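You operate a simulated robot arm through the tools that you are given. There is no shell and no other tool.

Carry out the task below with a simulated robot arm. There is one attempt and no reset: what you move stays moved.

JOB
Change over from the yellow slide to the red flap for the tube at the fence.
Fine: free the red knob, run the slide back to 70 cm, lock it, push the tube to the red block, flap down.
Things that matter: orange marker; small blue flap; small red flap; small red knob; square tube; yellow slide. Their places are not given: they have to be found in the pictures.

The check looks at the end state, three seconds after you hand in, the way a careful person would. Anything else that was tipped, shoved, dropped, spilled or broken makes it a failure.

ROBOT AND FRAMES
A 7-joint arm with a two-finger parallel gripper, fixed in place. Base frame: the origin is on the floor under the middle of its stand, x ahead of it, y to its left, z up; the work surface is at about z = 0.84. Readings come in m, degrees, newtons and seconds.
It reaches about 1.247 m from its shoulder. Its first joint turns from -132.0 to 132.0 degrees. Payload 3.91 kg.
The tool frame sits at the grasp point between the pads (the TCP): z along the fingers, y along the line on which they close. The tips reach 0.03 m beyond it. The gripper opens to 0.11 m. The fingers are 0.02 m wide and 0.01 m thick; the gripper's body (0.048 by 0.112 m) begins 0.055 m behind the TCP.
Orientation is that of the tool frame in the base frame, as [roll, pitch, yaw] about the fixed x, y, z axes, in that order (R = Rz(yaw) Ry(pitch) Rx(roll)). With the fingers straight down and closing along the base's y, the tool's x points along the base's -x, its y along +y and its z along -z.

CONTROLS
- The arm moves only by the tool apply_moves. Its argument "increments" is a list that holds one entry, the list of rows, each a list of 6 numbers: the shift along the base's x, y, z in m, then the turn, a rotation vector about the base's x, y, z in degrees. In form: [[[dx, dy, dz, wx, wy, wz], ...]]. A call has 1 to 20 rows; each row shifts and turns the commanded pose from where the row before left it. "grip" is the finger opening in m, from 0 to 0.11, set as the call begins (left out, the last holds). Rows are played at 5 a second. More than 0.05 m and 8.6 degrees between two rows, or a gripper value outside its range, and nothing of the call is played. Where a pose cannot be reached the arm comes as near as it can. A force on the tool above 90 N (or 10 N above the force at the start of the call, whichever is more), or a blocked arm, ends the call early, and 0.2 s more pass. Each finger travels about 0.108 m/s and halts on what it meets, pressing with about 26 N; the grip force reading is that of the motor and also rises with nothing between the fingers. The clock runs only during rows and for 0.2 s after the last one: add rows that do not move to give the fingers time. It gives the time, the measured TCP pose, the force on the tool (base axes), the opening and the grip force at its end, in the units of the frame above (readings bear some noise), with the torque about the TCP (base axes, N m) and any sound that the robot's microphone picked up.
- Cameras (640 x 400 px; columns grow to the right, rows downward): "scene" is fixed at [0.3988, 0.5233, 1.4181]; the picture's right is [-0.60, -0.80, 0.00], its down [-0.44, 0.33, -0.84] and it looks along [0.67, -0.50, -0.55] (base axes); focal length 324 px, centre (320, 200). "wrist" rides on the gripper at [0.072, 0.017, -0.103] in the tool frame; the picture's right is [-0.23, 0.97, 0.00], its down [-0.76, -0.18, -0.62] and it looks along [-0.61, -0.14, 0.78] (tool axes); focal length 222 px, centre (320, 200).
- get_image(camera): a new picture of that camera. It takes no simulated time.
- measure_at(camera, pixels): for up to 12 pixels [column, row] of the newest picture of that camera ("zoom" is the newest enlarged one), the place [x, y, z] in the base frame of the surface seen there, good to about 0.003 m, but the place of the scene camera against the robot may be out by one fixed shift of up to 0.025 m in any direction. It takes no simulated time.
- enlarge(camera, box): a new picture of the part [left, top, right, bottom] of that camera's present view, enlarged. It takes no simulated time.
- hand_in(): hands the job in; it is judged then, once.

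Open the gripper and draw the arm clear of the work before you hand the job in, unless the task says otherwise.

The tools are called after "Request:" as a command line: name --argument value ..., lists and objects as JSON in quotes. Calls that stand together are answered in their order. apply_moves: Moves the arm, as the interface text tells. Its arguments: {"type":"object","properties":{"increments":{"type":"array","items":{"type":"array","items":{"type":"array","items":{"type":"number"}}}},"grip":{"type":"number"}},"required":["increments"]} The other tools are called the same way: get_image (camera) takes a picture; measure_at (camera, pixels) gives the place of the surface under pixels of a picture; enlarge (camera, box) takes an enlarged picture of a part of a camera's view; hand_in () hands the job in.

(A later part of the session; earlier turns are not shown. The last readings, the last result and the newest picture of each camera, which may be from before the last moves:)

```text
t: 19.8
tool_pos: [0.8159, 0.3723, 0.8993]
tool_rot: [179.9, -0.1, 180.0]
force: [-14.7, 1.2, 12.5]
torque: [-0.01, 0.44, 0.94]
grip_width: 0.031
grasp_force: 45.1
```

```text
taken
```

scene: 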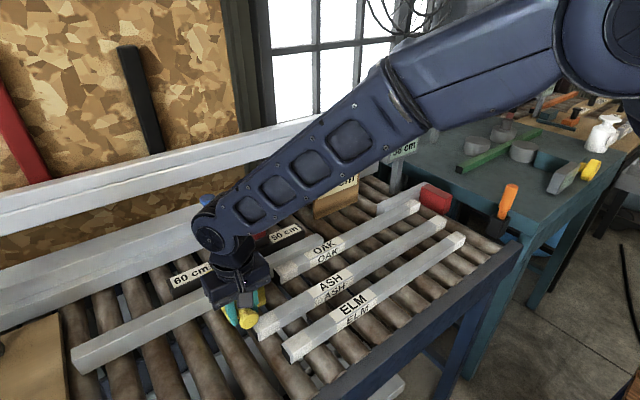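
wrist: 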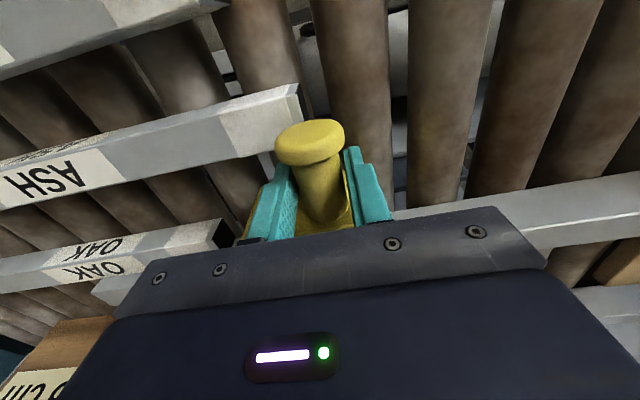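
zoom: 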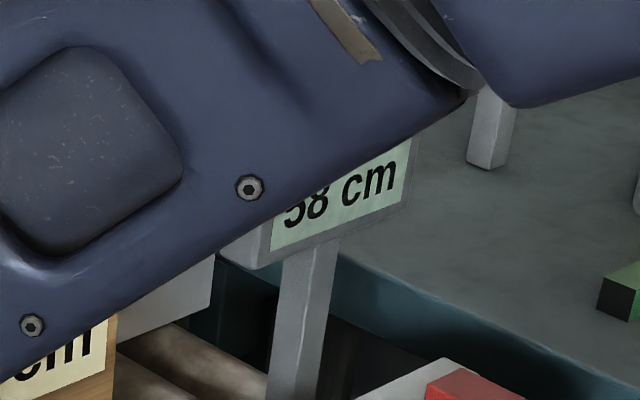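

The display now reads "58 cm", so the slide is free. I run it another 11 cm in +y.

Request:
apply_moves --increments '[[[0, 0.01, 0, 0, 0, 0], [0, 0.01, 0, 0, 0, 0], [0, 0.01, 0, 0, 0, 0], [0, 0.01, 0, 0, 0, 0], [0, 0.01, 0, 0, 0, 0], [0, 0.01, 0, 0, 0, 0], [0, 0.01, 0, 0, 0, 0], [0, 0.01, 0, 0, 0, 0], [0, 0.01, 0, 0, 0, 0], [0, 0.01, 0, 0, 0, 0], [0, 0.01, 0, 0, 0, 0], [0, 0, 0, 0, 0, 0]]]'

Request:
get_image --camera "scene"

Request:
enlarge --camera "scene" --box '[360, 110, 440, 190]'

Request:
get_image --camera "wrist"

```text
t: 22.4
tool_pos: [0.8158, 0.4808, 0.8999]
tool_rot: [180.0, 0.1, 179.9]
force: [-12.5, -0.7, 18.5]
torque: [-0.01, -0.11, 0.88]
grip_width: 0.0316
grasp_force: 45.2
```

```text
taken
```

scene: 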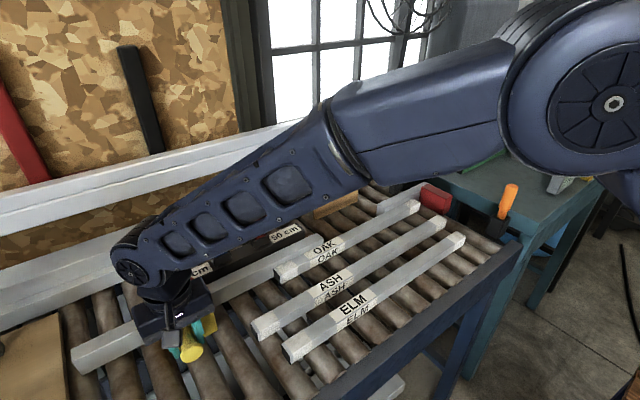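

```text
5.00 times, centred on (400, 150) of scene
```

zoom: 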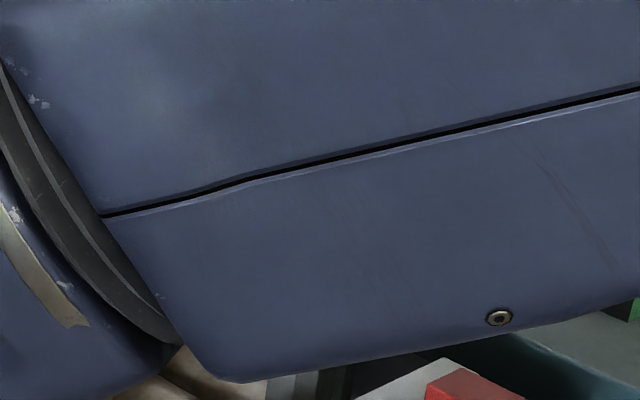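

```text
taken
```

wrist: 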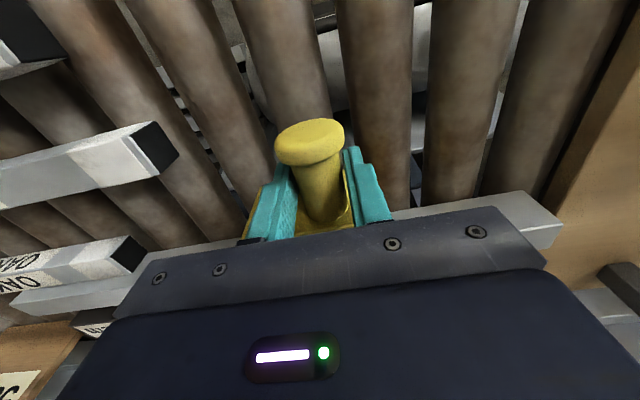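

The arm hides the display here. By geometry another 1.0 cm brings the slide to 14 cm from its start (70 cm), then I'll release, lift and retreat to read the display.

Request:
apply_moves --increments '[[[0, 0.005, 0, 0, 0, 0], [0, 0.005, 0, 0, 0, 0], [0, 0, 0, 0, 0, 0], [0, 0, 0, 0, 0, 0]]]'

Request:
apply_moves --increments '[[[0, 0, 0, 0, 0, 0], [0, 0, 0, 0, 0, 0], [0, 0, 0, 0, 0, 0]]]' --grip 0.06

Request:
apply_moves --increments '[[[0, 0, 0.03, 0, 0, 0], [0, 0, 0.045, 0, 0, 0], [0, 0, 0.045, 0, 0, 0], [0, 0, 0.045, 0, 0, 0], [-0.02, 0, 0.045, 0, 0, 0], [-0.04, 0, 0.02, 0, 0, 0], [0, 0, 0, 0, 0, 0]]]'

Request:
get_image --camera "scene"

Request:
get_image --camera "wrist"

```text
t: 23.4
tool_pos: [0.8172, 0.4914, 0.8994]
tool_rot: [-180.0, 0.0, 179.9]
force: [-9.4, -1.8, 15.4]
torque: [0.02, -0.14, 0.92]
grip_width: 0.031
grasp_force: 44.7
```

```text
t: 24.2
tool_pos: [0.8173, 0.492, 0.8984]
tool_rot: [179.9, 0.0, 180.0]
force: [0.1, -1.0, 0.4]
torque: [0.01, -0.03, 0.0]
grip_width: 0.06
grasp_force: 0.0
```

```text
t: 25.8
tool_pos: [0.758, 0.496, 1.1272]
tool_rot: [-180.0, 0.0, 179.9]
force: [0.1, -0.6, -1.3]
torque: [0.0, -0.01, 0.01]
grip_width: 0.0601
grasp_force: 0.1
```

```text
taken
```

scene: 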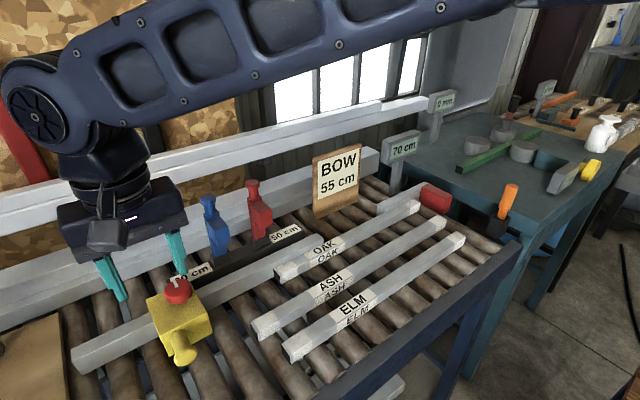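

```text
taken
```

wrist: 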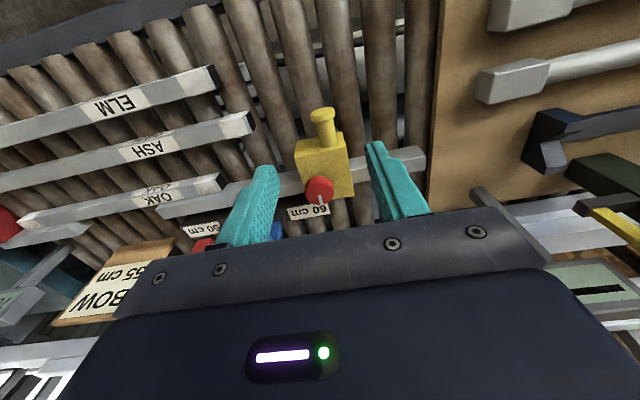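

The display reads "70 cm". I check the slide's actual position by measuring its faces in this wrist picture, and zoom on the display.

Request:
enlarge --camera "scene" --box '[370, 110, 450, 190]'

Request:
enlarge --camera "wrist" --box '[270, 90, 380, 220]'

Request:
measure_at --camera "wrist" --pixels '[[298, 165], [297, 160], [300, 180], [325, 155], [318, 190], [330, 190], [308, 190], [320, 203], [345, 150], [350, 190], [316, 180], [325, 115]]'

```text
5.00 times, centred on (410, 150) of scene
```

zoom: 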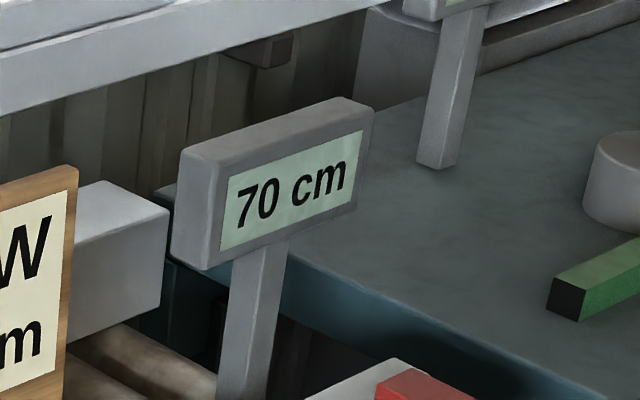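

```text
3.08 times, centred on (325, 155) of wrist
```

zoom: 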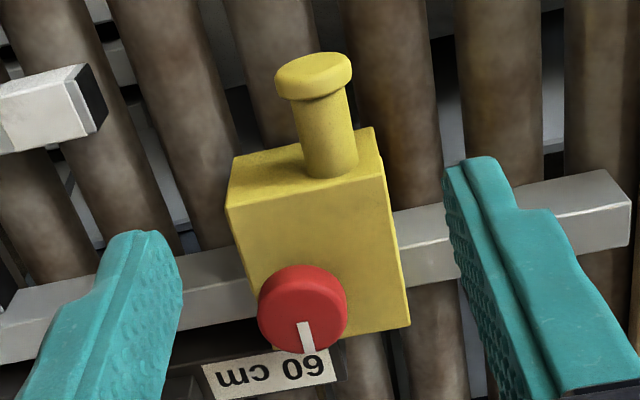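

```text
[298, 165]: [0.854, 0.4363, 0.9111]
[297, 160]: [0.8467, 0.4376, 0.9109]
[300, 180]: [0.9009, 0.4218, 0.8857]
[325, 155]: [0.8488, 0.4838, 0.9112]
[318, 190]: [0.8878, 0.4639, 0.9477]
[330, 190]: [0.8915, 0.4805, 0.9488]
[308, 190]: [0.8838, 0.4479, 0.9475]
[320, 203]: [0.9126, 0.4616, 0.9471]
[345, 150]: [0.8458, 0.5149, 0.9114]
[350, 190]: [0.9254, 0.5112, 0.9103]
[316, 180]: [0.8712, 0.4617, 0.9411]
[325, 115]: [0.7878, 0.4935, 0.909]
```

The display zoom clearly reads "70 cm" and the face-to-block distance measures ≈0.70 m. Now I go above the knob at about (0.893, 0.461), turning the gripper to yaw 240 so that a 90° clockwise turn locks it.

Request:
apply_moves --increments '[[[0.02, -0.005, 0.01, 0, 0, 7.5], [0.02, -0.005, 0.01, 0, 0, 7.5], [0.02, -0.005, 0, 0, 0, 7.5], [0.02, -0.005, 0, 0, 0, 7.5], [0.02, -0.005, 0, 0, 0, 7.5], [0.02, -0.005, 0, 0, 0, 7.5], [0.015, -0.005, 0, 0, 0, 7.5], [0, 0, 0, 0, 0, 7.5], [0, 0, 0, 0, 0, 0], [0, 0, 0, 0, 0, 0]]]' --grip 0.07

Request:
get_image --camera "wrist"

Request:
enlarge --camera "wrist" --box '[250, 20, 400, 140]'

```text
t: 28.0
tool_pos: [0.8927, 0.4567, 1.1486]
tool_rot: [-180.0, 0.0, -120.1]
force: [-0.2, 0.3, -0.6]
torque: [-0.01, -0.01, 0.03]
grip_width: 0.07
grasp_force: 0.1
```

```text
taken
```

wrist: 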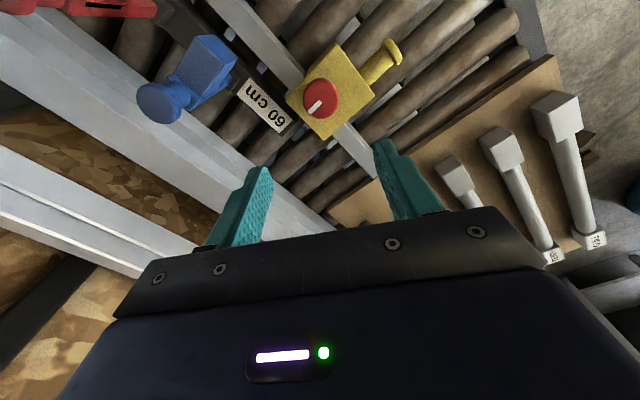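

```text
3.33 times, centred on (325, 80) of wrist
```

zoom: 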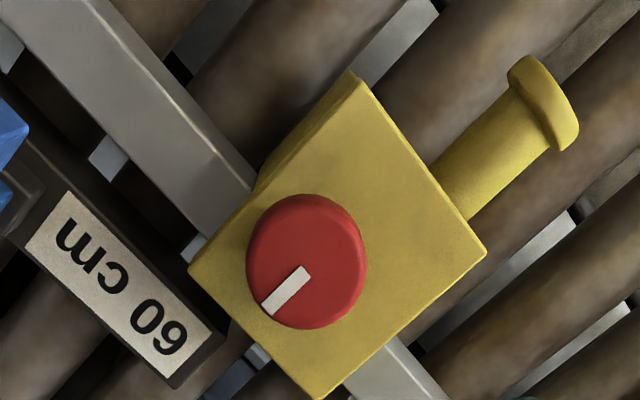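

Knob top face centre is around (305,262) in the zoom. I measure its rim for accurate centring.

Request:
measure_at --camera "zoom" --pixels '[[252, 255], [360, 262], [310, 325], [300, 205], [265, 305], [345, 225], [350, 305], [262, 225], [305, 262], [195, 265], [355, 80], [480, 250]]'

```text
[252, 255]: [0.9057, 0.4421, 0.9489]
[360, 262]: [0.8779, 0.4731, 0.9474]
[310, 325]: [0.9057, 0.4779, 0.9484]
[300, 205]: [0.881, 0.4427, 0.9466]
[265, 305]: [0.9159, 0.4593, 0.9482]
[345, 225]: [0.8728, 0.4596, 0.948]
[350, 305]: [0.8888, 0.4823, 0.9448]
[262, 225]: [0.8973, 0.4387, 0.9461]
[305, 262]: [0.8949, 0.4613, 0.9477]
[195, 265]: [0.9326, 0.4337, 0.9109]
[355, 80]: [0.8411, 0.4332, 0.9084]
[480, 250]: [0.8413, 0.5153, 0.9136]
```

Knob centre is (0.893, 0.460). I shift 3 mm in +y and descend to z≈0.963.

Request:
apply_moves --increments '[[[0, 0.003, -0.045, 0, 0, 0], [0, 0, -0.045, 0, 0, 0], [0, 0, -0.045, 0, 0, 0], [0, 0, -0.03, 0, 0, 0], [0, 0, -0.02, 0, 0, 0], [0, 0, 0, 0, 0, 0]]]'

Request:
apply_moves --increments '[[[0, 0, 0, 0, 0, 0], [0, 0, 0, 0, 0, 0], [0, 0, 0, 0, 0, 0]]]' --grip 0.03

Request:
get_image --camera "wrist"

```text
t: 29.4
tool_pos: [0.8942, 0.459, 0.9631]
tool_rot: [-180.0, 0.0, -120.1]
force: [0.3, -0.1, 1.2]
torque: [-0.02, 0.01, 0.01]
grip_width: 0.0702
grasp_force: 0.0
```

```text
t: 30.2
tool_pos: [0.8939, 0.4593, 0.9633]
tool_rot: [180.0, -0.1, -120.0]
force: [3.3, 0.1, -2.9]
torque: [0.24, -0.37, -0.03]
grip_width: 0.0471
grasp_force: 45.2
```

```text
taken
```

wrist: 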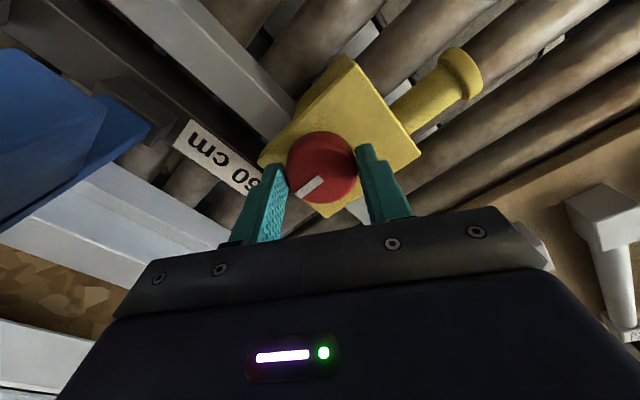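

The knob is gripped (0.047 m) with low force. I turn it clockwise by 64° first, watching torque.

Request:
apply_moves --increments '[[[0, 0, 0, 0, 0, -8], [0, 0, 0, 0, 0, -8], [0, 0, 0, 0, 0, -8], [0, 0, 0, 0, 0, -8], [0, 0, 0, 0, 0, -8], [0, 0, 0, 0, 0, -8], [0, 0, 0, 0, 0, -8], [0, 0, 0, 0, 0, -8]]]'

Request:
get_image --camera "wrist"

```text
t: 32.0
tool_pos: [0.8918, 0.4591, 0.9629]
tool_rot: [-179.9, -0.1, 175.7]
force: [-15.6, 0.9, -11.2]
torque: [0.15, 0.61, 0.0]
grip_width: 0.0474
grasp_force: 45.2
```

```text
taken
```

wrist: 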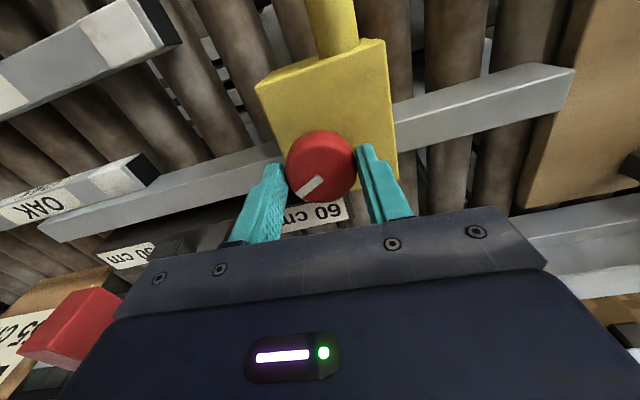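

The pointer moved along with the fingers. I complete the remaining 26° to bring the pointer back to -y.

Request:
apply_moves --increments '[[[0, 0, 0, 0, 0, -8], [0, 0, 0, 0, 0, -8], [0, 0, 0, 0, 0, -8], [0, 0, 0, 0, 0, -2], [0, 0, 0, 0, 0, 0]]]'

Request:
get_image --camera "wrist"

```text
t: 33.2
tool_pos: [0.8926, 0.4614, 0.963]
tool_rot: [180.0, 0.0, 149.9]
force: [-2.6, 20.5, -17.6]
torque: [0.39, -0.4, 0.06]
grip_width: 0.047
grasp_force: 45.1
```

```text
taken
```

wrist: 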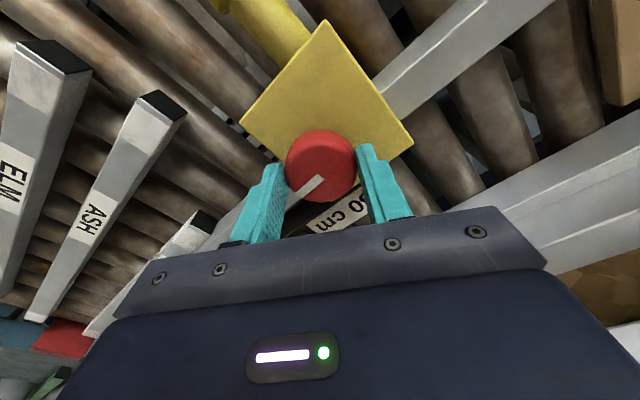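

Side force in y rose to 20 N with no slide motion, suggesting it's locked. I release and lift to check pointer and display.

Request:
apply_moves --increments '[[[0, 0, 0, 0, 0, 0], [0, 0, 0, 0, 0, 0], [0, 0, 0.03, 0, 0, 0], [0, 0, 0.045, 0, 0, 0], [0, 0, 0.045, 0, 0, 0], [0, 0, 0.045, 0, 0, 0], [-0.03, 0, 0.03, 0, 0, 0], [0, 0, 0, 0, 0, 0]]]' --grip 0.07

Request:
get_image --camera "wrist"

Request:
get_image --camera "scene"

Request:
enlarge --camera "scene" --box '[370, 110, 450, 190]'

Request:
enlarge --camera "wrist" --box '[250, 20, 400, 160]'

```text
t: 35.0
tool_pos: [0.8653, 0.4608, 1.1591]
tool_rot: [180.0, 0.0, 149.9]
force: [0.3, 0.3, -0.7]
torque: [-0.06, 0.0, 0.0]
grip_width: 0.0703
grasp_force: 0.1
```

```text
taken
```

wrist: 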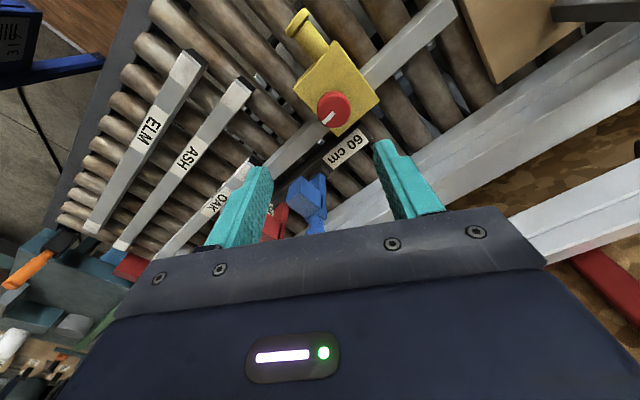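

```text
taken
```

scene: 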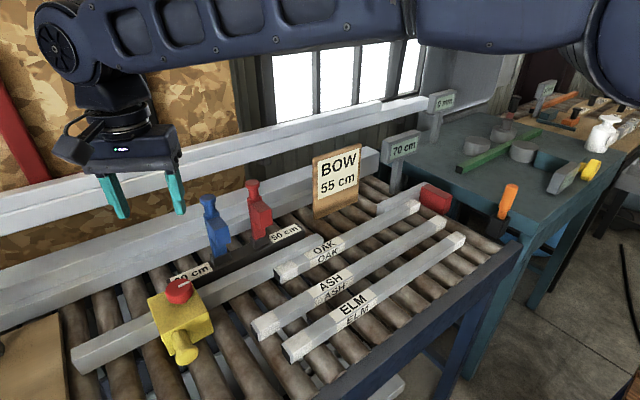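

```text
5.00 times, centred on (410, 150) of scene
```

zoom: 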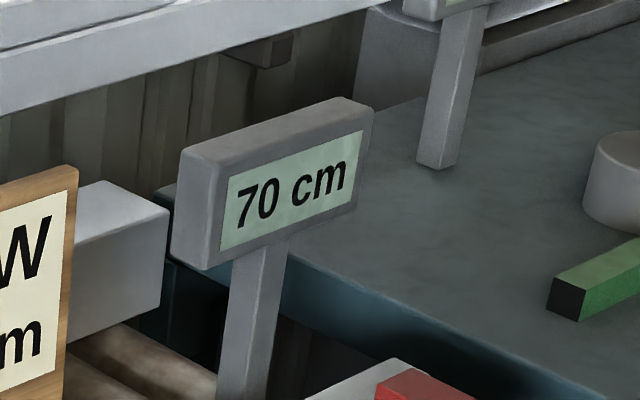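

```text
2.86 times, centred on (325, 90) of wrist
```

zoom: 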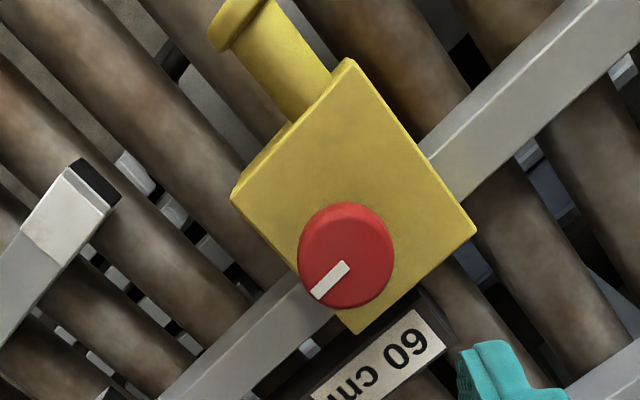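

The pointer lies along the rail toward -y again and the display still reads "70 cm": locked. Now I move toward OAK's free end, yaw back to 180, gripper closed, to measure it for pushing.

Request:
apply_moves --increments '[[[-0.02, -0.02, 0, 0, 0, 7.5], [-0.02, -0.02, 0, 0, 0, 7.5], [-0.01, -0.02, 0, 0, 0, 7.5], [-0.01, -0.02, 0, 0, 0, 7.6], [0, -0.02, 0, 0, 0, 0], [0, 0, 0, 0, 0, 0]]]' --grip 0.0

Request:
get_image --camera "wrist"

Request:
enlarge --camera "wrist" --box '[170, 90, 330, 230]'

```text
t: 36.4
tool_pos: [0.8024, 0.3603, 1.1597]
tool_rot: [180.0, 0.0, 180.0]
force: [-0.1, 0.4, 0.4]
torque: [0.02, -0.02, 0.0]
grip_width: 0.0001
grasp_force: 25.8
```

```text
taken
```

wrist: 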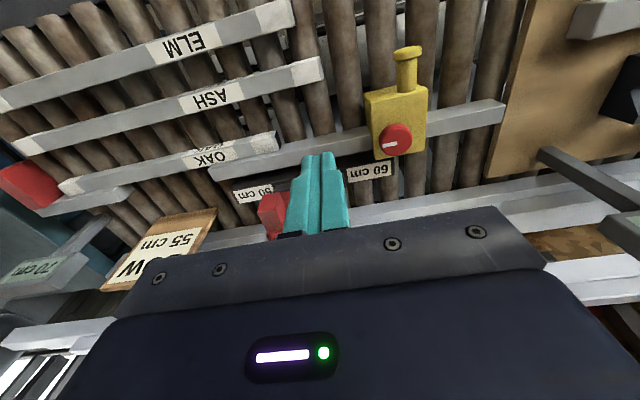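

```text
2.86 times, centred on (250, 160) of wrist
```

zoom: 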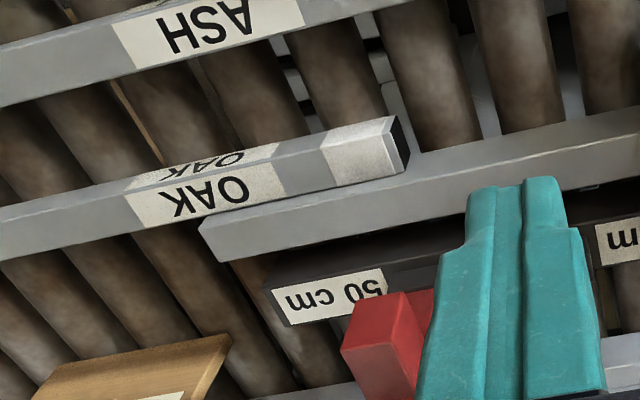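

OAK's open end shows at (400,145) in the zoom with a dark end opening. I measure its corners and the rail.

Request:
measure_at --camera "zoom" --pixels '[[383, 123], [393, 165], [385, 150], [402, 145], [340, 140], [330, 160], [325, 180], [430, 165], [440, 200], [430, 150], [350, 130], [320, 150]]'

Request:
measure_at --camera "wrist" --pixels '[[66, 185], [75, 190], [60, 190], [50, 178], [45, 195], [30, 190], [20, 175], [52, 172], [70, 182], [90, 180], [110, 195], [125, 192]]'

```text
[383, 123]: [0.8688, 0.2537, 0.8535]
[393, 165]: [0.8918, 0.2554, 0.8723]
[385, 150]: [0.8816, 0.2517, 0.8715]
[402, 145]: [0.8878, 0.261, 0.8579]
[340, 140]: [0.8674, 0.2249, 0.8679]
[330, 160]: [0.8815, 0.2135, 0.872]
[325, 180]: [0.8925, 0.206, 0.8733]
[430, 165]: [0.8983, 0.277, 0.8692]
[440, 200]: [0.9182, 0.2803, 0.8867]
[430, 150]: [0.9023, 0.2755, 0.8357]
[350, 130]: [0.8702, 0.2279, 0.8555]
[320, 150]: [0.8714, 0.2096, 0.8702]
```

```text
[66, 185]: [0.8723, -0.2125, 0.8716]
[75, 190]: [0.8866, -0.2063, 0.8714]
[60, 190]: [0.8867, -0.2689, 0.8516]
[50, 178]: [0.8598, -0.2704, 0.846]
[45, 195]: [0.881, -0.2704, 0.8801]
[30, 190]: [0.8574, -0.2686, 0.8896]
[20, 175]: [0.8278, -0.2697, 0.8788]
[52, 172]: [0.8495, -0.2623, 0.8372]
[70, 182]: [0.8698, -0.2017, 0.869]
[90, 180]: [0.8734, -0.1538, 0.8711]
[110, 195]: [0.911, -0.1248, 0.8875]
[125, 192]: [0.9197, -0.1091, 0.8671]
```

OAK's end face is at y≈0.258 (x 0.868–0.897, top z 0.872), the red block face at y≈-0.2695. I go to (0.870, 0.300) with the gripper tilted 20° back toward the robot, to keep its body clear of the upright flaps, staying high.

Request:
apply_moves --increments '[[[0.02, -0.02, -0.01, 0, -7, 0], [0.02, -0.02, -0.01, 0, -7, 0], [0.02, -0.02, -0.02, 0, -6, 0], [0.0076, 0, -0.02, 0, 0, 0], [0, 0, 0, 0, 0, 0]]]' --grip 0.0

Request:
get_image --camera "wrist"

Request:
get_image --camera "scene"

```text
t: 37.6
tool_pos: [0.8692, 0.3006, 1.098]
tool_rot: [-179.9, 20.0, -179.9]
force: [0.3, -0.6, 0.6]
torque: [0.01, 0.03, 0.01]
grip_width: 0.0
grasp_force: 25.7
```

```text
taken
```

wrist: 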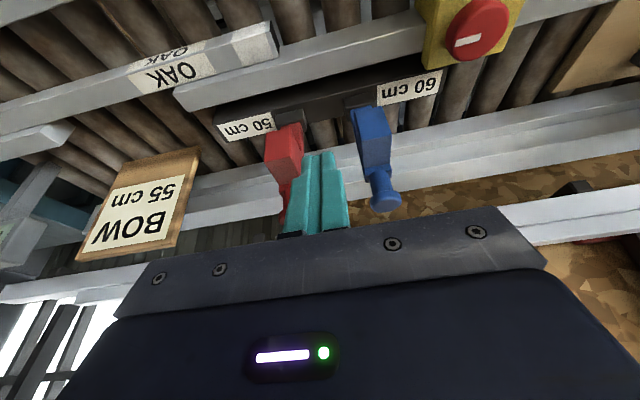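

```text
taken
```

scene: 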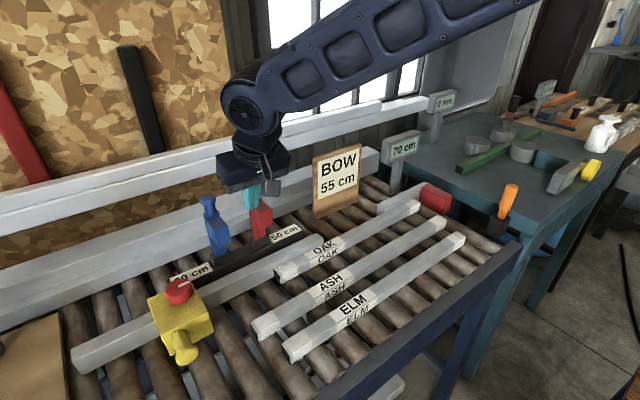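

The tilt leans the body toward the robot as wanted. I descend vertically at (0.869, 0.300) to TCP z≈0.882 (tips ≈0.85).

Request:
apply_moves --increments '[[[0, 0, -0.045, 0, 0, 0], [0, 0, -0.045, 0, 0, 0], [0, 0, -0.045, 0, 0, 0], [0, 0, -0.035, 0, 0, 0], [0, 0, -0.025, 0, 0, 0], [0, 0, -0.021, 0, 0, 0], [0, 0, 0, 0, 0, 0]]]'

Request:
get_image --camera "wrist"

Request:
get_image --camera "scene"

Request:
enlarge --camera "scene" --box '[200, 180, 340, 320]'

```text
t: 39.2
tool_pos: [0.8702, 0.2988, 0.8845]
tool_rot: [-179.9, 20.0, -179.9]
force: [-0.2, -0.1, -0.9]
torque: [-0.01, -0.01, -0.01]
grip_width: 0.0001
grasp_force: 26.2
```

```text
taken
```

wrist: 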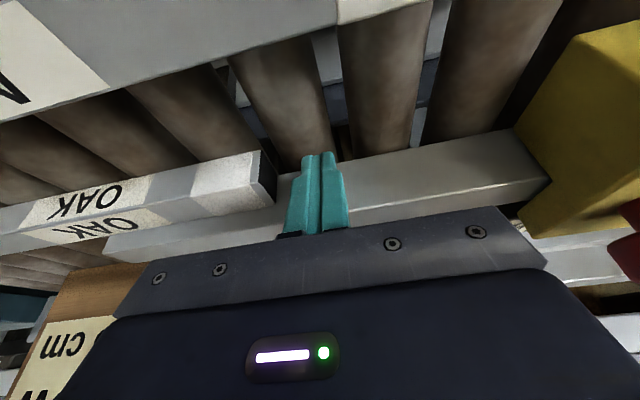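

```text
taken
```

scene: 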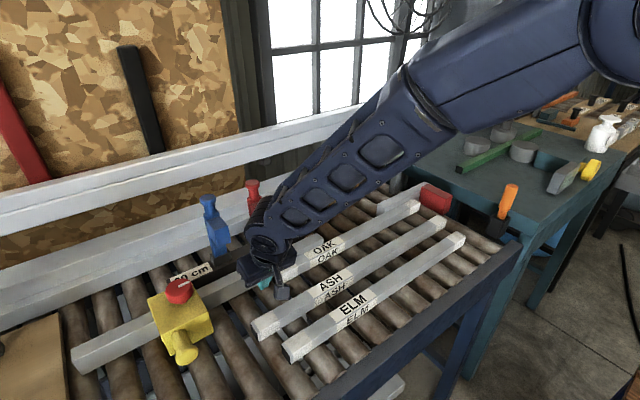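

```text
2.86 times, centred on (270, 250) of scene
```

zoom: 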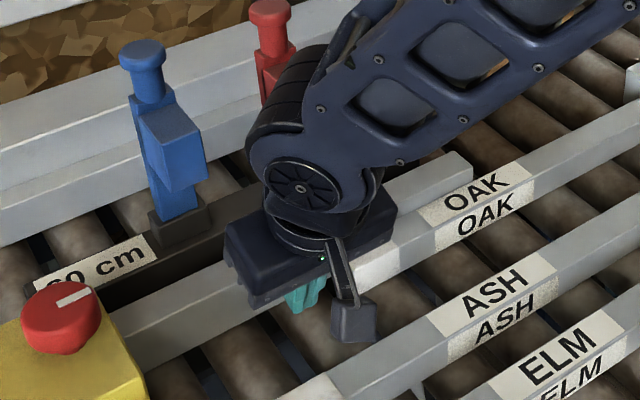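

The fingers are just beyond OAK's open end at (265,180) in the wrist view. I push slowly in -y: 3 cm to reach it, then a bit more.

Request:
apply_moves --increments '[[[0, -0.008, 0, 0, 0, 0], [0, -0.008, 0, 0, 0, 0], [0, -0.006, 0, 0, 0, 0], [0, -0.004, 0, 0, 0, 0], [0, -0.004, 0, 0, 0, 0], [0, -0.004, 0, 0, 0, 0], [0, -0.004, 0, 0, 0, 0], [0, 0, 0, 0, 0, 0]]]'

Request:
get_image --camera "wrist"

Request:
get_image --camera "scene"

Request:
enlarge --camera "scene" --box '[370, 170, 470, 240]'

```text
t: 41.0
tool_pos: [0.8682, 0.2609, 0.8826]
tool_rot: [180.0, 19.9, -179.9]
force: [-0.3, -0.2, 0.2]
torque: [0.02, -0.06, 0.03]
grip_width: 0.0
grasp_force: 26.3
```

```text
taken
```

wrist: 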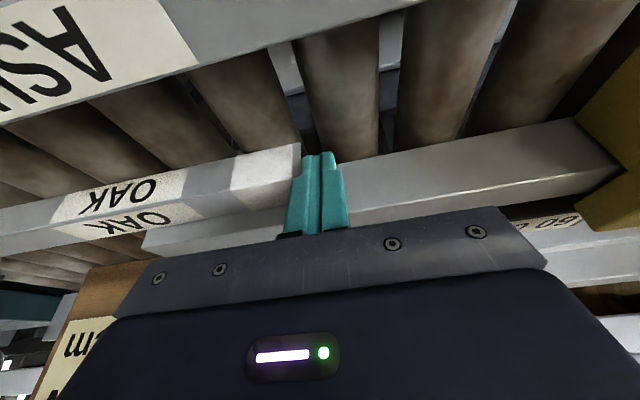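

```text
taken
```

scene: 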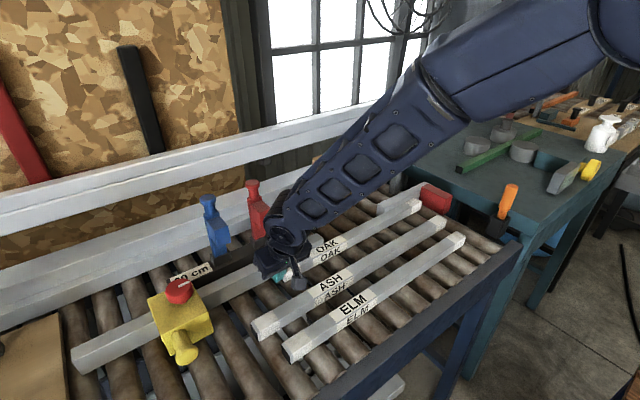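

```text
5.71 times, centred on (420, 205) of scene
```

zoom: 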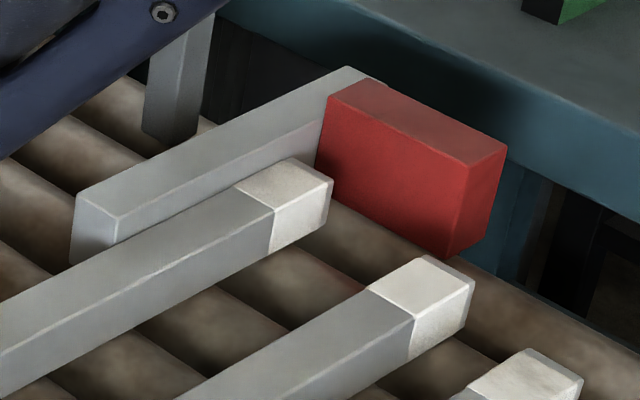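

Fingers now touch OAK's end; the zoom still shows a gap between OAK's end (333,190) and the red block. I push on another 2 cm in small steps.

Request:
apply_moves --increments '[[[0, -0.004, 0, 0, 0, 0], [0, -0.004, 0, 0, 0, 0], [0, -0.004, 0, 0, 0, 0], [0, -0.003, 0, 0, 0, 0], [0, -0.003, 0, 0, 0, 0], [0, 0, 0, 0, 0, 0]]]'

Request:
get_image --camera "scene"

Request:
enlarge --camera "scene" --box '[370, 170, 470, 240]'

Request:
enlarge --camera "scene" --box '[200, 170, 340, 310]'

```text
t: 42.4
tool_pos: [0.8692, 0.2437, 0.8824]
tool_rot: [179.9, 20.0, -180.0]
force: [-0.7, 0.6, 1.1]
torque: [0.02, -0.01, 0.02]
grip_width: 0.0
grasp_force: 25.8
```

```text
taken
```

scene: 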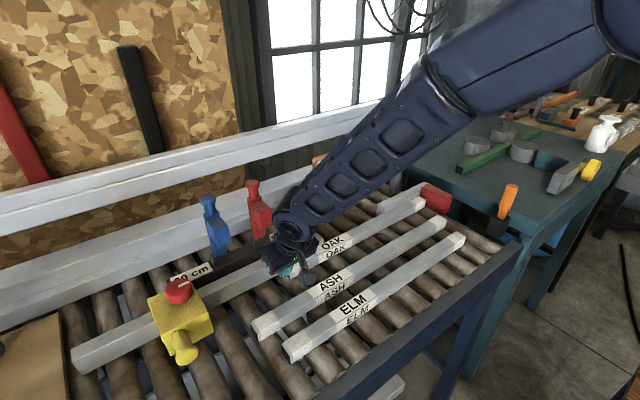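

```text
5.71 times, centred on (420, 205) of scene
```

zoom: 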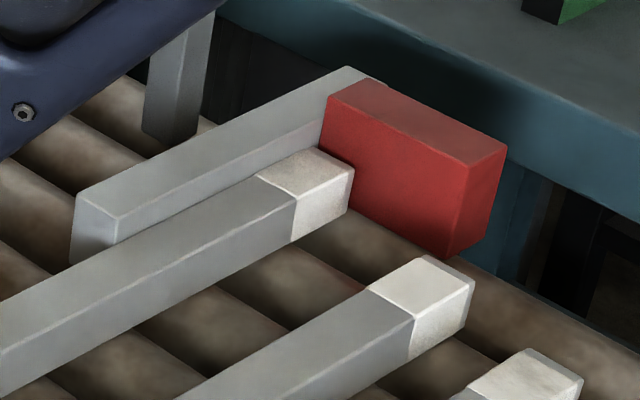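

```text
2.86 times, centred on (270, 240) of scene
```

zoom: 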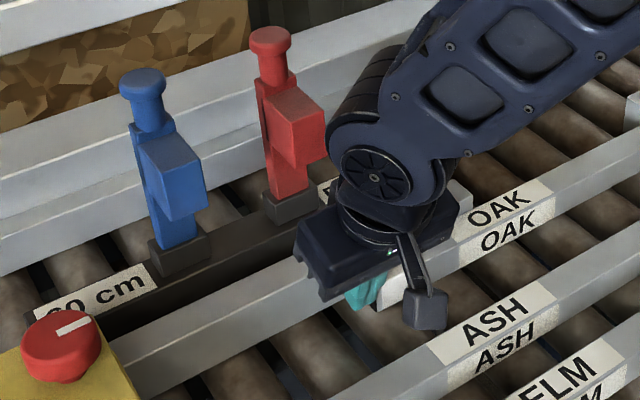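

OAK is nearly at the red block (end at (350,190) in the zoom). I continue with 2 mm steps, watching for the force to rise.

Request:
apply_moves --increments '[[[0, -0.002, 0, 0, 0, 0], [0, -0.002, 0, 0, 0, 0], [0, -0.002, 0, 0, 0, 0], [0, 0, 0, 0, 0, 0]]]'

Request:
get_image --camera "scene"

Request:
enlarge --camera "scene" --box '[370, 170, 470, 240]'

```text
t: 43.4
tool_pos: [0.8689, 0.2398, 0.8829]
tool_rot: [180.0, 20.1, -179.9]
force: [0.1, 13.9, -1.9]
torque: [0.28, 0.06, 0.09]
grip_width: 0.0
grasp_force: 25.8
```

```text
taken
```

scene: 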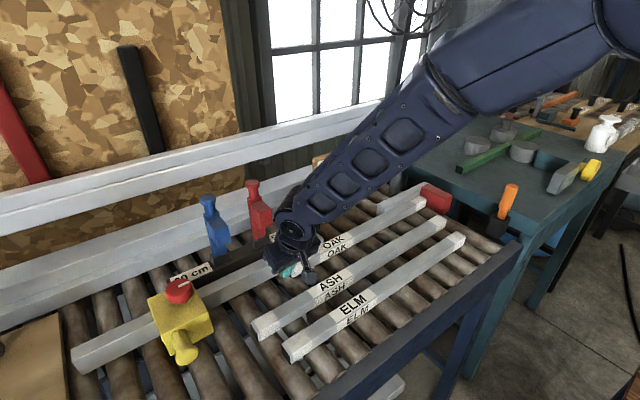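

```text
5.71 times, centred on (420, 205) of scene
```

zoom: 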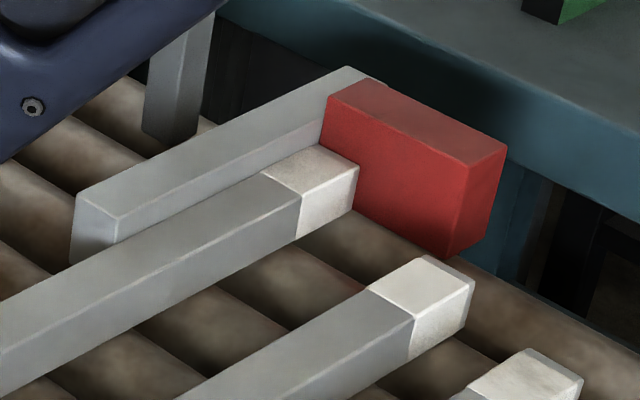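

Force rose to 14 N: OAK is seated on the red block (end at y≈0.230, i.e. 50 cm). I back off in +y slowly and then lift clear.

Request:
apply_moves --increments '[[[0, 0.003, 0, 0, 0, 0], [0, 0.005, 0, 0, 0, 0], [0, 0.01, 0, 0, 0, 0], [0, 0.015, 0, 0, 0, 0], [0, 0.02, 0, 0, 0, 0], [0, 0.005, 0.03, 0, 0, 0], [0, 0, 0.045, 0, 0, 0], [-0.02, 0, 0.045, 0, 0, 0], [-0.02, 0, 0.045, 0, 0, 0], [-0.02, 0, 0.045, 0, 0, 0], [0, 0, 0.045, 0, 0, 0], [0, 0, 0, 0, 0, 0]]]'

Request:
get_image --camera "wrist"

Request:
get_image --camera "scene"

Request:
enlarge --camera "scene" --box '[370, 170, 470, 240]'

```text
t: 46.0
tool_pos: [0.8095, 0.2965, 1.137]
tool_rot: [-180.0, 20.0, -179.9]
force: [0.1, -0.1, 0.7]
torque: [0.01, -0.04, 0.02]
grip_width: 0.0001
grasp_force: 26.1
```

```text
taken
```

wrist: 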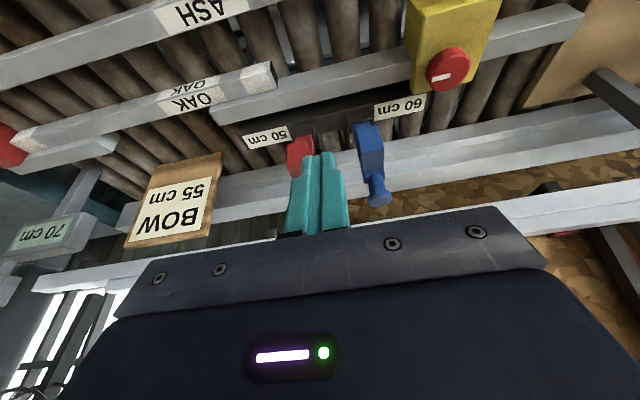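

```text
taken
```

scene: 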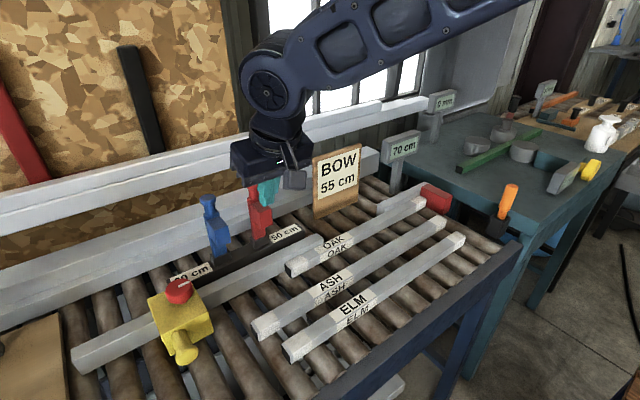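

```text
5.71 times, centred on (420, 205) of scene
```

zoom: 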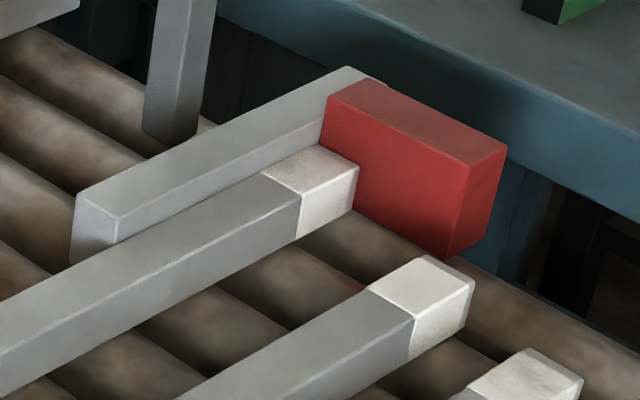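

OAK stays seated. Next I want a clear look at the red flap: I shift to y≈0.14 so it's visible to the right of the fingers.

Request:
apply_moves --increments '[[[0, -0.04, 0, 0, 0, 0], [0, -0.04, 0, 0, 0, 0], [0, -0.04, 0, 0, 0, 0], [0, -0.035, 0, 0, 0, 0], [0, 0, 0, 0, 0, 0]]]'

Request:
get_image --camera "wrist"

Request:
enlarge --camera "wrist" --box '[340, 60, 520, 230]'

Request:
enlarge --camera "scene" --box '[180, 150, 330, 290]'

```text
t: 47.2
tool_pos: [0.8111, 0.1398, 1.139]
tool_rot: [-179.9, 20.0, 180.0]
force: [0.0, -0.3, -0.1]
torque: [0.01, -0.02, 0.03]
grip_width: 0.0
grasp_force: 25.9
```

```text
taken
```

wrist: 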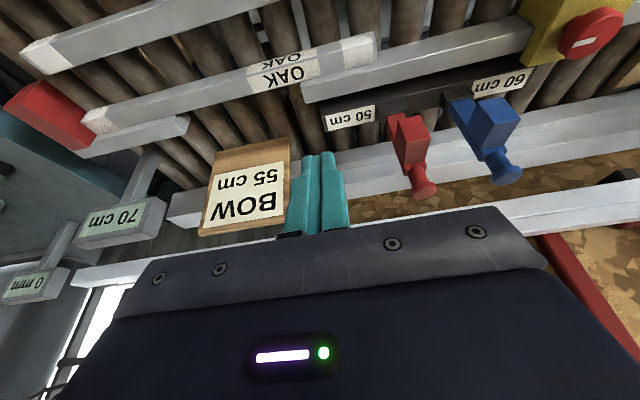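

```text
2.35 times, centred on (430, 145) of wrist
```

zoom: 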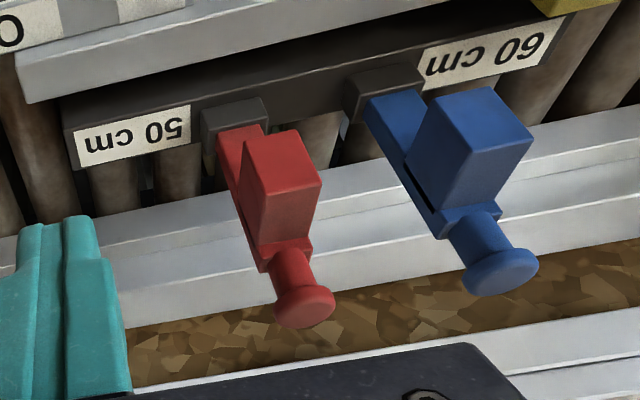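

```text
2.86 times, centred on (255, 220) of scene
```

zoom: 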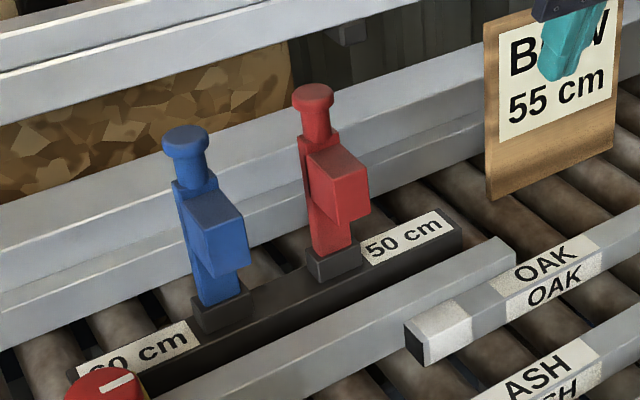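

I measure the red flap's head, neck, block, stem and base from the wrist picture, plus the tube's end relative to the flap block.

Request:
measure_at --camera "wrist" --pixels '[[423, 188], [427, 192], [418, 190], [416, 174], [413, 132], [400, 135], [425, 132], [413, 118], [394, 135], [398, 155], [410, 155], [394, 110]]'

Request:
measure_at --camera "wrist" --pixels '[[372, 48], [370, 40], [376, 50], [350, 50], [386, 120], [405, 112], [410, 165], [408, 145], [422, 140], [430, 190], [402, 125], [424, 120]]'

```text
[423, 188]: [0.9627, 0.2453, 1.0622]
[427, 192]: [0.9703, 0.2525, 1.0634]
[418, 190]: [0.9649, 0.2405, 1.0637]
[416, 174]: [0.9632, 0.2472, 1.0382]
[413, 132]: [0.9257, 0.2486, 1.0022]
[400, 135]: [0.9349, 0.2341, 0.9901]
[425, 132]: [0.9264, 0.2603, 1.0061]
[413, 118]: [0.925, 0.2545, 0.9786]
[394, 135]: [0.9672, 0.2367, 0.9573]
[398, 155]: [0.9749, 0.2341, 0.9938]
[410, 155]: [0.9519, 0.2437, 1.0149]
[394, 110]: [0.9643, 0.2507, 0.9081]
```

```text
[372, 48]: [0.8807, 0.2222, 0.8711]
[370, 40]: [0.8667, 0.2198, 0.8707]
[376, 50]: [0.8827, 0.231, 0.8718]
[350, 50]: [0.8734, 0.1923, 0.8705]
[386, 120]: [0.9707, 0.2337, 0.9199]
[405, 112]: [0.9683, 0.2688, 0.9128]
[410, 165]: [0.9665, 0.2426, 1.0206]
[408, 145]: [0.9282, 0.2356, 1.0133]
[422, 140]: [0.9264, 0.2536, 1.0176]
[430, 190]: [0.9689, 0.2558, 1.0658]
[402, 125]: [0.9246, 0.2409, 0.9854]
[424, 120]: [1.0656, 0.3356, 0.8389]
```

Red flap: head near (0.968, 0.247, 1.06), block -y face y≈0.234 just behind the tube's end (≈0.230); it folds toward -x. Before going behind it I check how far back the upper beam and fence are.

Request:
get_image --camera "scene"

Request:
measure_at --camera "scene" --pixels '[[200, 160], [200, 180], [300, 135], [300, 155], [230, 200], [280, 185], [255, 185], [268, 215], [211, 205], [340, 175], [320, 210], [150, 215]]'

```text
taken
```

scene: 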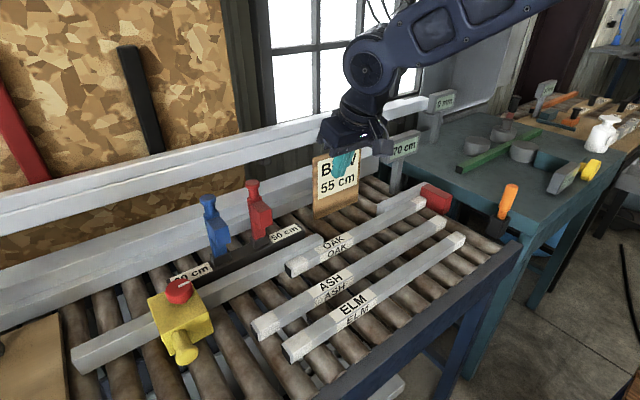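

```text
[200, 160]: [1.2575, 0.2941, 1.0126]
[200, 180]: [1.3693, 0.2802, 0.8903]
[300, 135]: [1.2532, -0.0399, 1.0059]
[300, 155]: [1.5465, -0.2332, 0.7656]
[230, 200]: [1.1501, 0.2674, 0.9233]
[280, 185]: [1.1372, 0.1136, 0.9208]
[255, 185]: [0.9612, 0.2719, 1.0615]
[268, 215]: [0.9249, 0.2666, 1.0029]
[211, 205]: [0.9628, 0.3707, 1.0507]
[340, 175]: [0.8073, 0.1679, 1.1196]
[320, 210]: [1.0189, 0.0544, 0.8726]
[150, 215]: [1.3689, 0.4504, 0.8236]
```

The upper beam is at x≈1.25, so there's plenty of room behind the flap. I untilt the gripper, rise to z≈1.18 and travel to (1.015, 0.247), behind the red flap.

Request:
apply_moves --increments '[[[0, 0, 0.02, 0, 7, 0], [0.01, 0.01, 0.02, 0, 7, 0], [0.03, 0.02, 0, 0, 6, 0], [0.035, 0.02, 0, 0, 0, 0], [0.035, 0.02, 0, 0, 0, 0], [0.035, 0.02, 0, 0, 0, 0], [0.035, 0.017, 0, 0, 0, 0], [0.024, 0, 0, 0, 0, 0], [0, 0, 0, 0, 0, 0]]]' --grip 0.0

Request:
get_image --camera "wrist"

Request:
get_image --camera "scene"

```text
t: 49.2
tool_pos: [1.0141, 0.2464, 1.1764]
tool_rot: [-179.9, 0.0, -180.0]
force: [-0.1, -0.4, -0.8]
torque: [-0.01, -0.01, 0.03]
grip_width: 0.0
grasp_force: 26.2
```

```text
taken
```

wrist: 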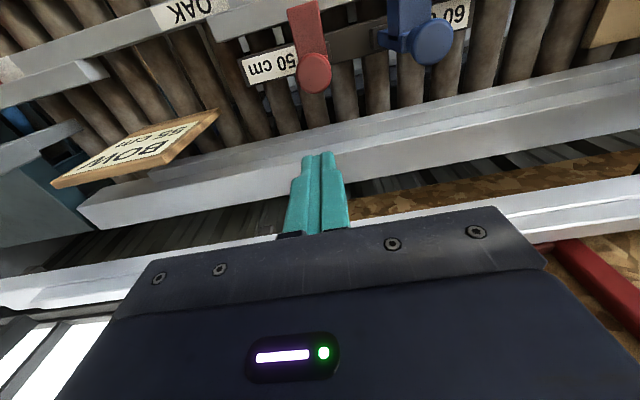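

```text
taken
```

scene: 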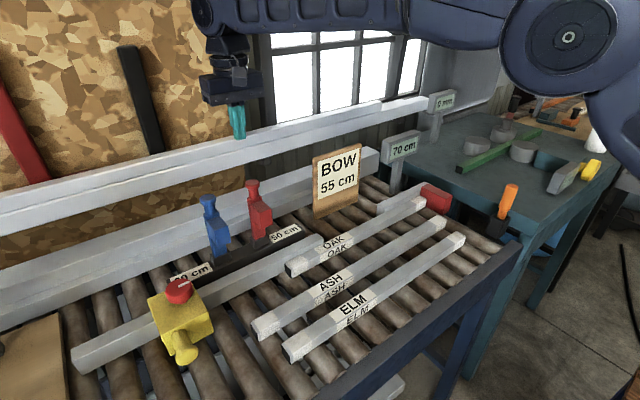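

The flap heads are at (313,72) red and (430,40) blue in the wrist picture. I measure the red head's rim to get its back edge.

Request:
enlarge --camera "wrist" --box '[250, 0, 380, 110]'

Request:
measure_at --camera "wrist" --pixels '[[313, 74], [300, 74], [328, 74], [313, 90], [313, 60], [310, 30], [305, 10], [430, 45], [313, 94], [320, 20], [415, 30], [430, 58]]'

```text
3.64 times, centred on (315, 55) of wrist
```

zoom: 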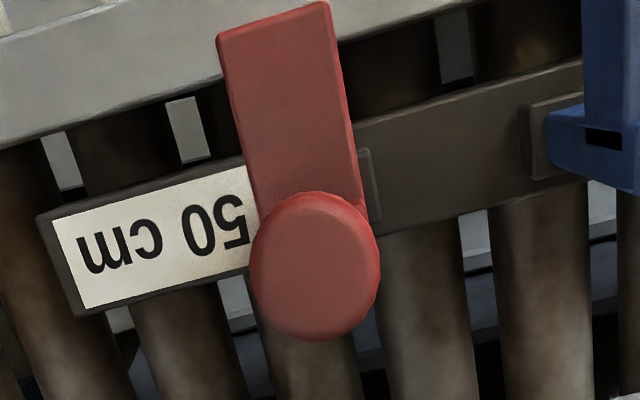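

```text
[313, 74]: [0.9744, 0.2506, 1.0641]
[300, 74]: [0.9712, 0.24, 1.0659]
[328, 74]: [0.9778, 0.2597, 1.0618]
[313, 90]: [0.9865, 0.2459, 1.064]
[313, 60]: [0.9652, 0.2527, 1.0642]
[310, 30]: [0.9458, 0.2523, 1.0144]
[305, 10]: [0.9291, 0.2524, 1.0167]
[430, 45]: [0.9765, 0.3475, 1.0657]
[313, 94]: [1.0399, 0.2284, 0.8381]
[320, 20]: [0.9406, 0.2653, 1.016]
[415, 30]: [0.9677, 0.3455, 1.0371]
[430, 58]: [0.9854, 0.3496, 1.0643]
```

The red head is centred at (0.974, 0.249), its back edge at x≈0.988. I descend behind it to TCP z≈1.075 (tips ≈1.045).

Request:
apply_moves --increments '[[[0, 0.0025, -0.04, 0, 0, 0], [0, 0, -0.04, 0, 0, 0], [0, 0, -0.0215, 0, 0, 0], [0, 0, 0, 0, 0, 0]]]'

Request:
apply_moves --increments '[[[-0.01, 0, 0, 0, 0, 0], [-0.01, 0, 0, 0, 0, 0], [-0.01, 0, 0.001, 0, 0, 0], [-0.01, 0, 0.001, 0, 0, 0], [-0.01, 0, 0.0015, 0, 0, 0], [-0.01, 0, 0, 0, 0, 0]]]'

Request:
get_image --camera "wrist"

Request:
enlarge --camera "scene" --box '[180, 130, 330, 290]'

```text
t: 50.2
tool_pos: [1.0138, 0.2491, 1.0776]
tool_rot: [180.0, -0.1, -180.0]
force: [0.0, -0.5, 0.4]
torque: [0.0, 0.0, 0.0]
grip_width: 0.0
grasp_force: 25.6
```

```text
t: 51.6
tool_pos: [0.9522, 0.2502, 1.0799]
tool_rot: [180.0, 0.0, -180.0]
force: [-0.3, -0.1, 0.2]
torque: [0.0, -0.01, -0.02]
grip_width: 0.0001
grasp_force: 25.6
```

```text
taken
```

wrist: 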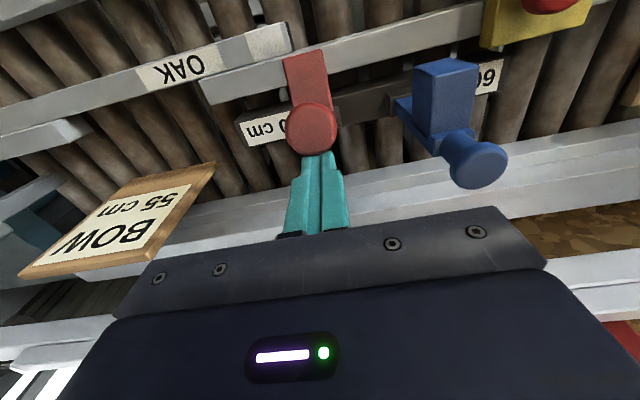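

```text
2.50 times, centred on (255, 210) of scene
```

zoom: 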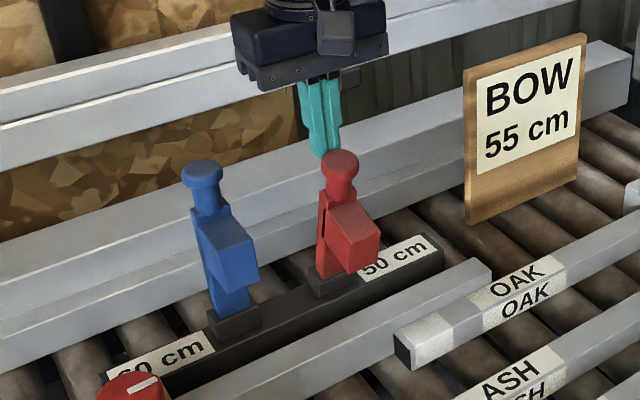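

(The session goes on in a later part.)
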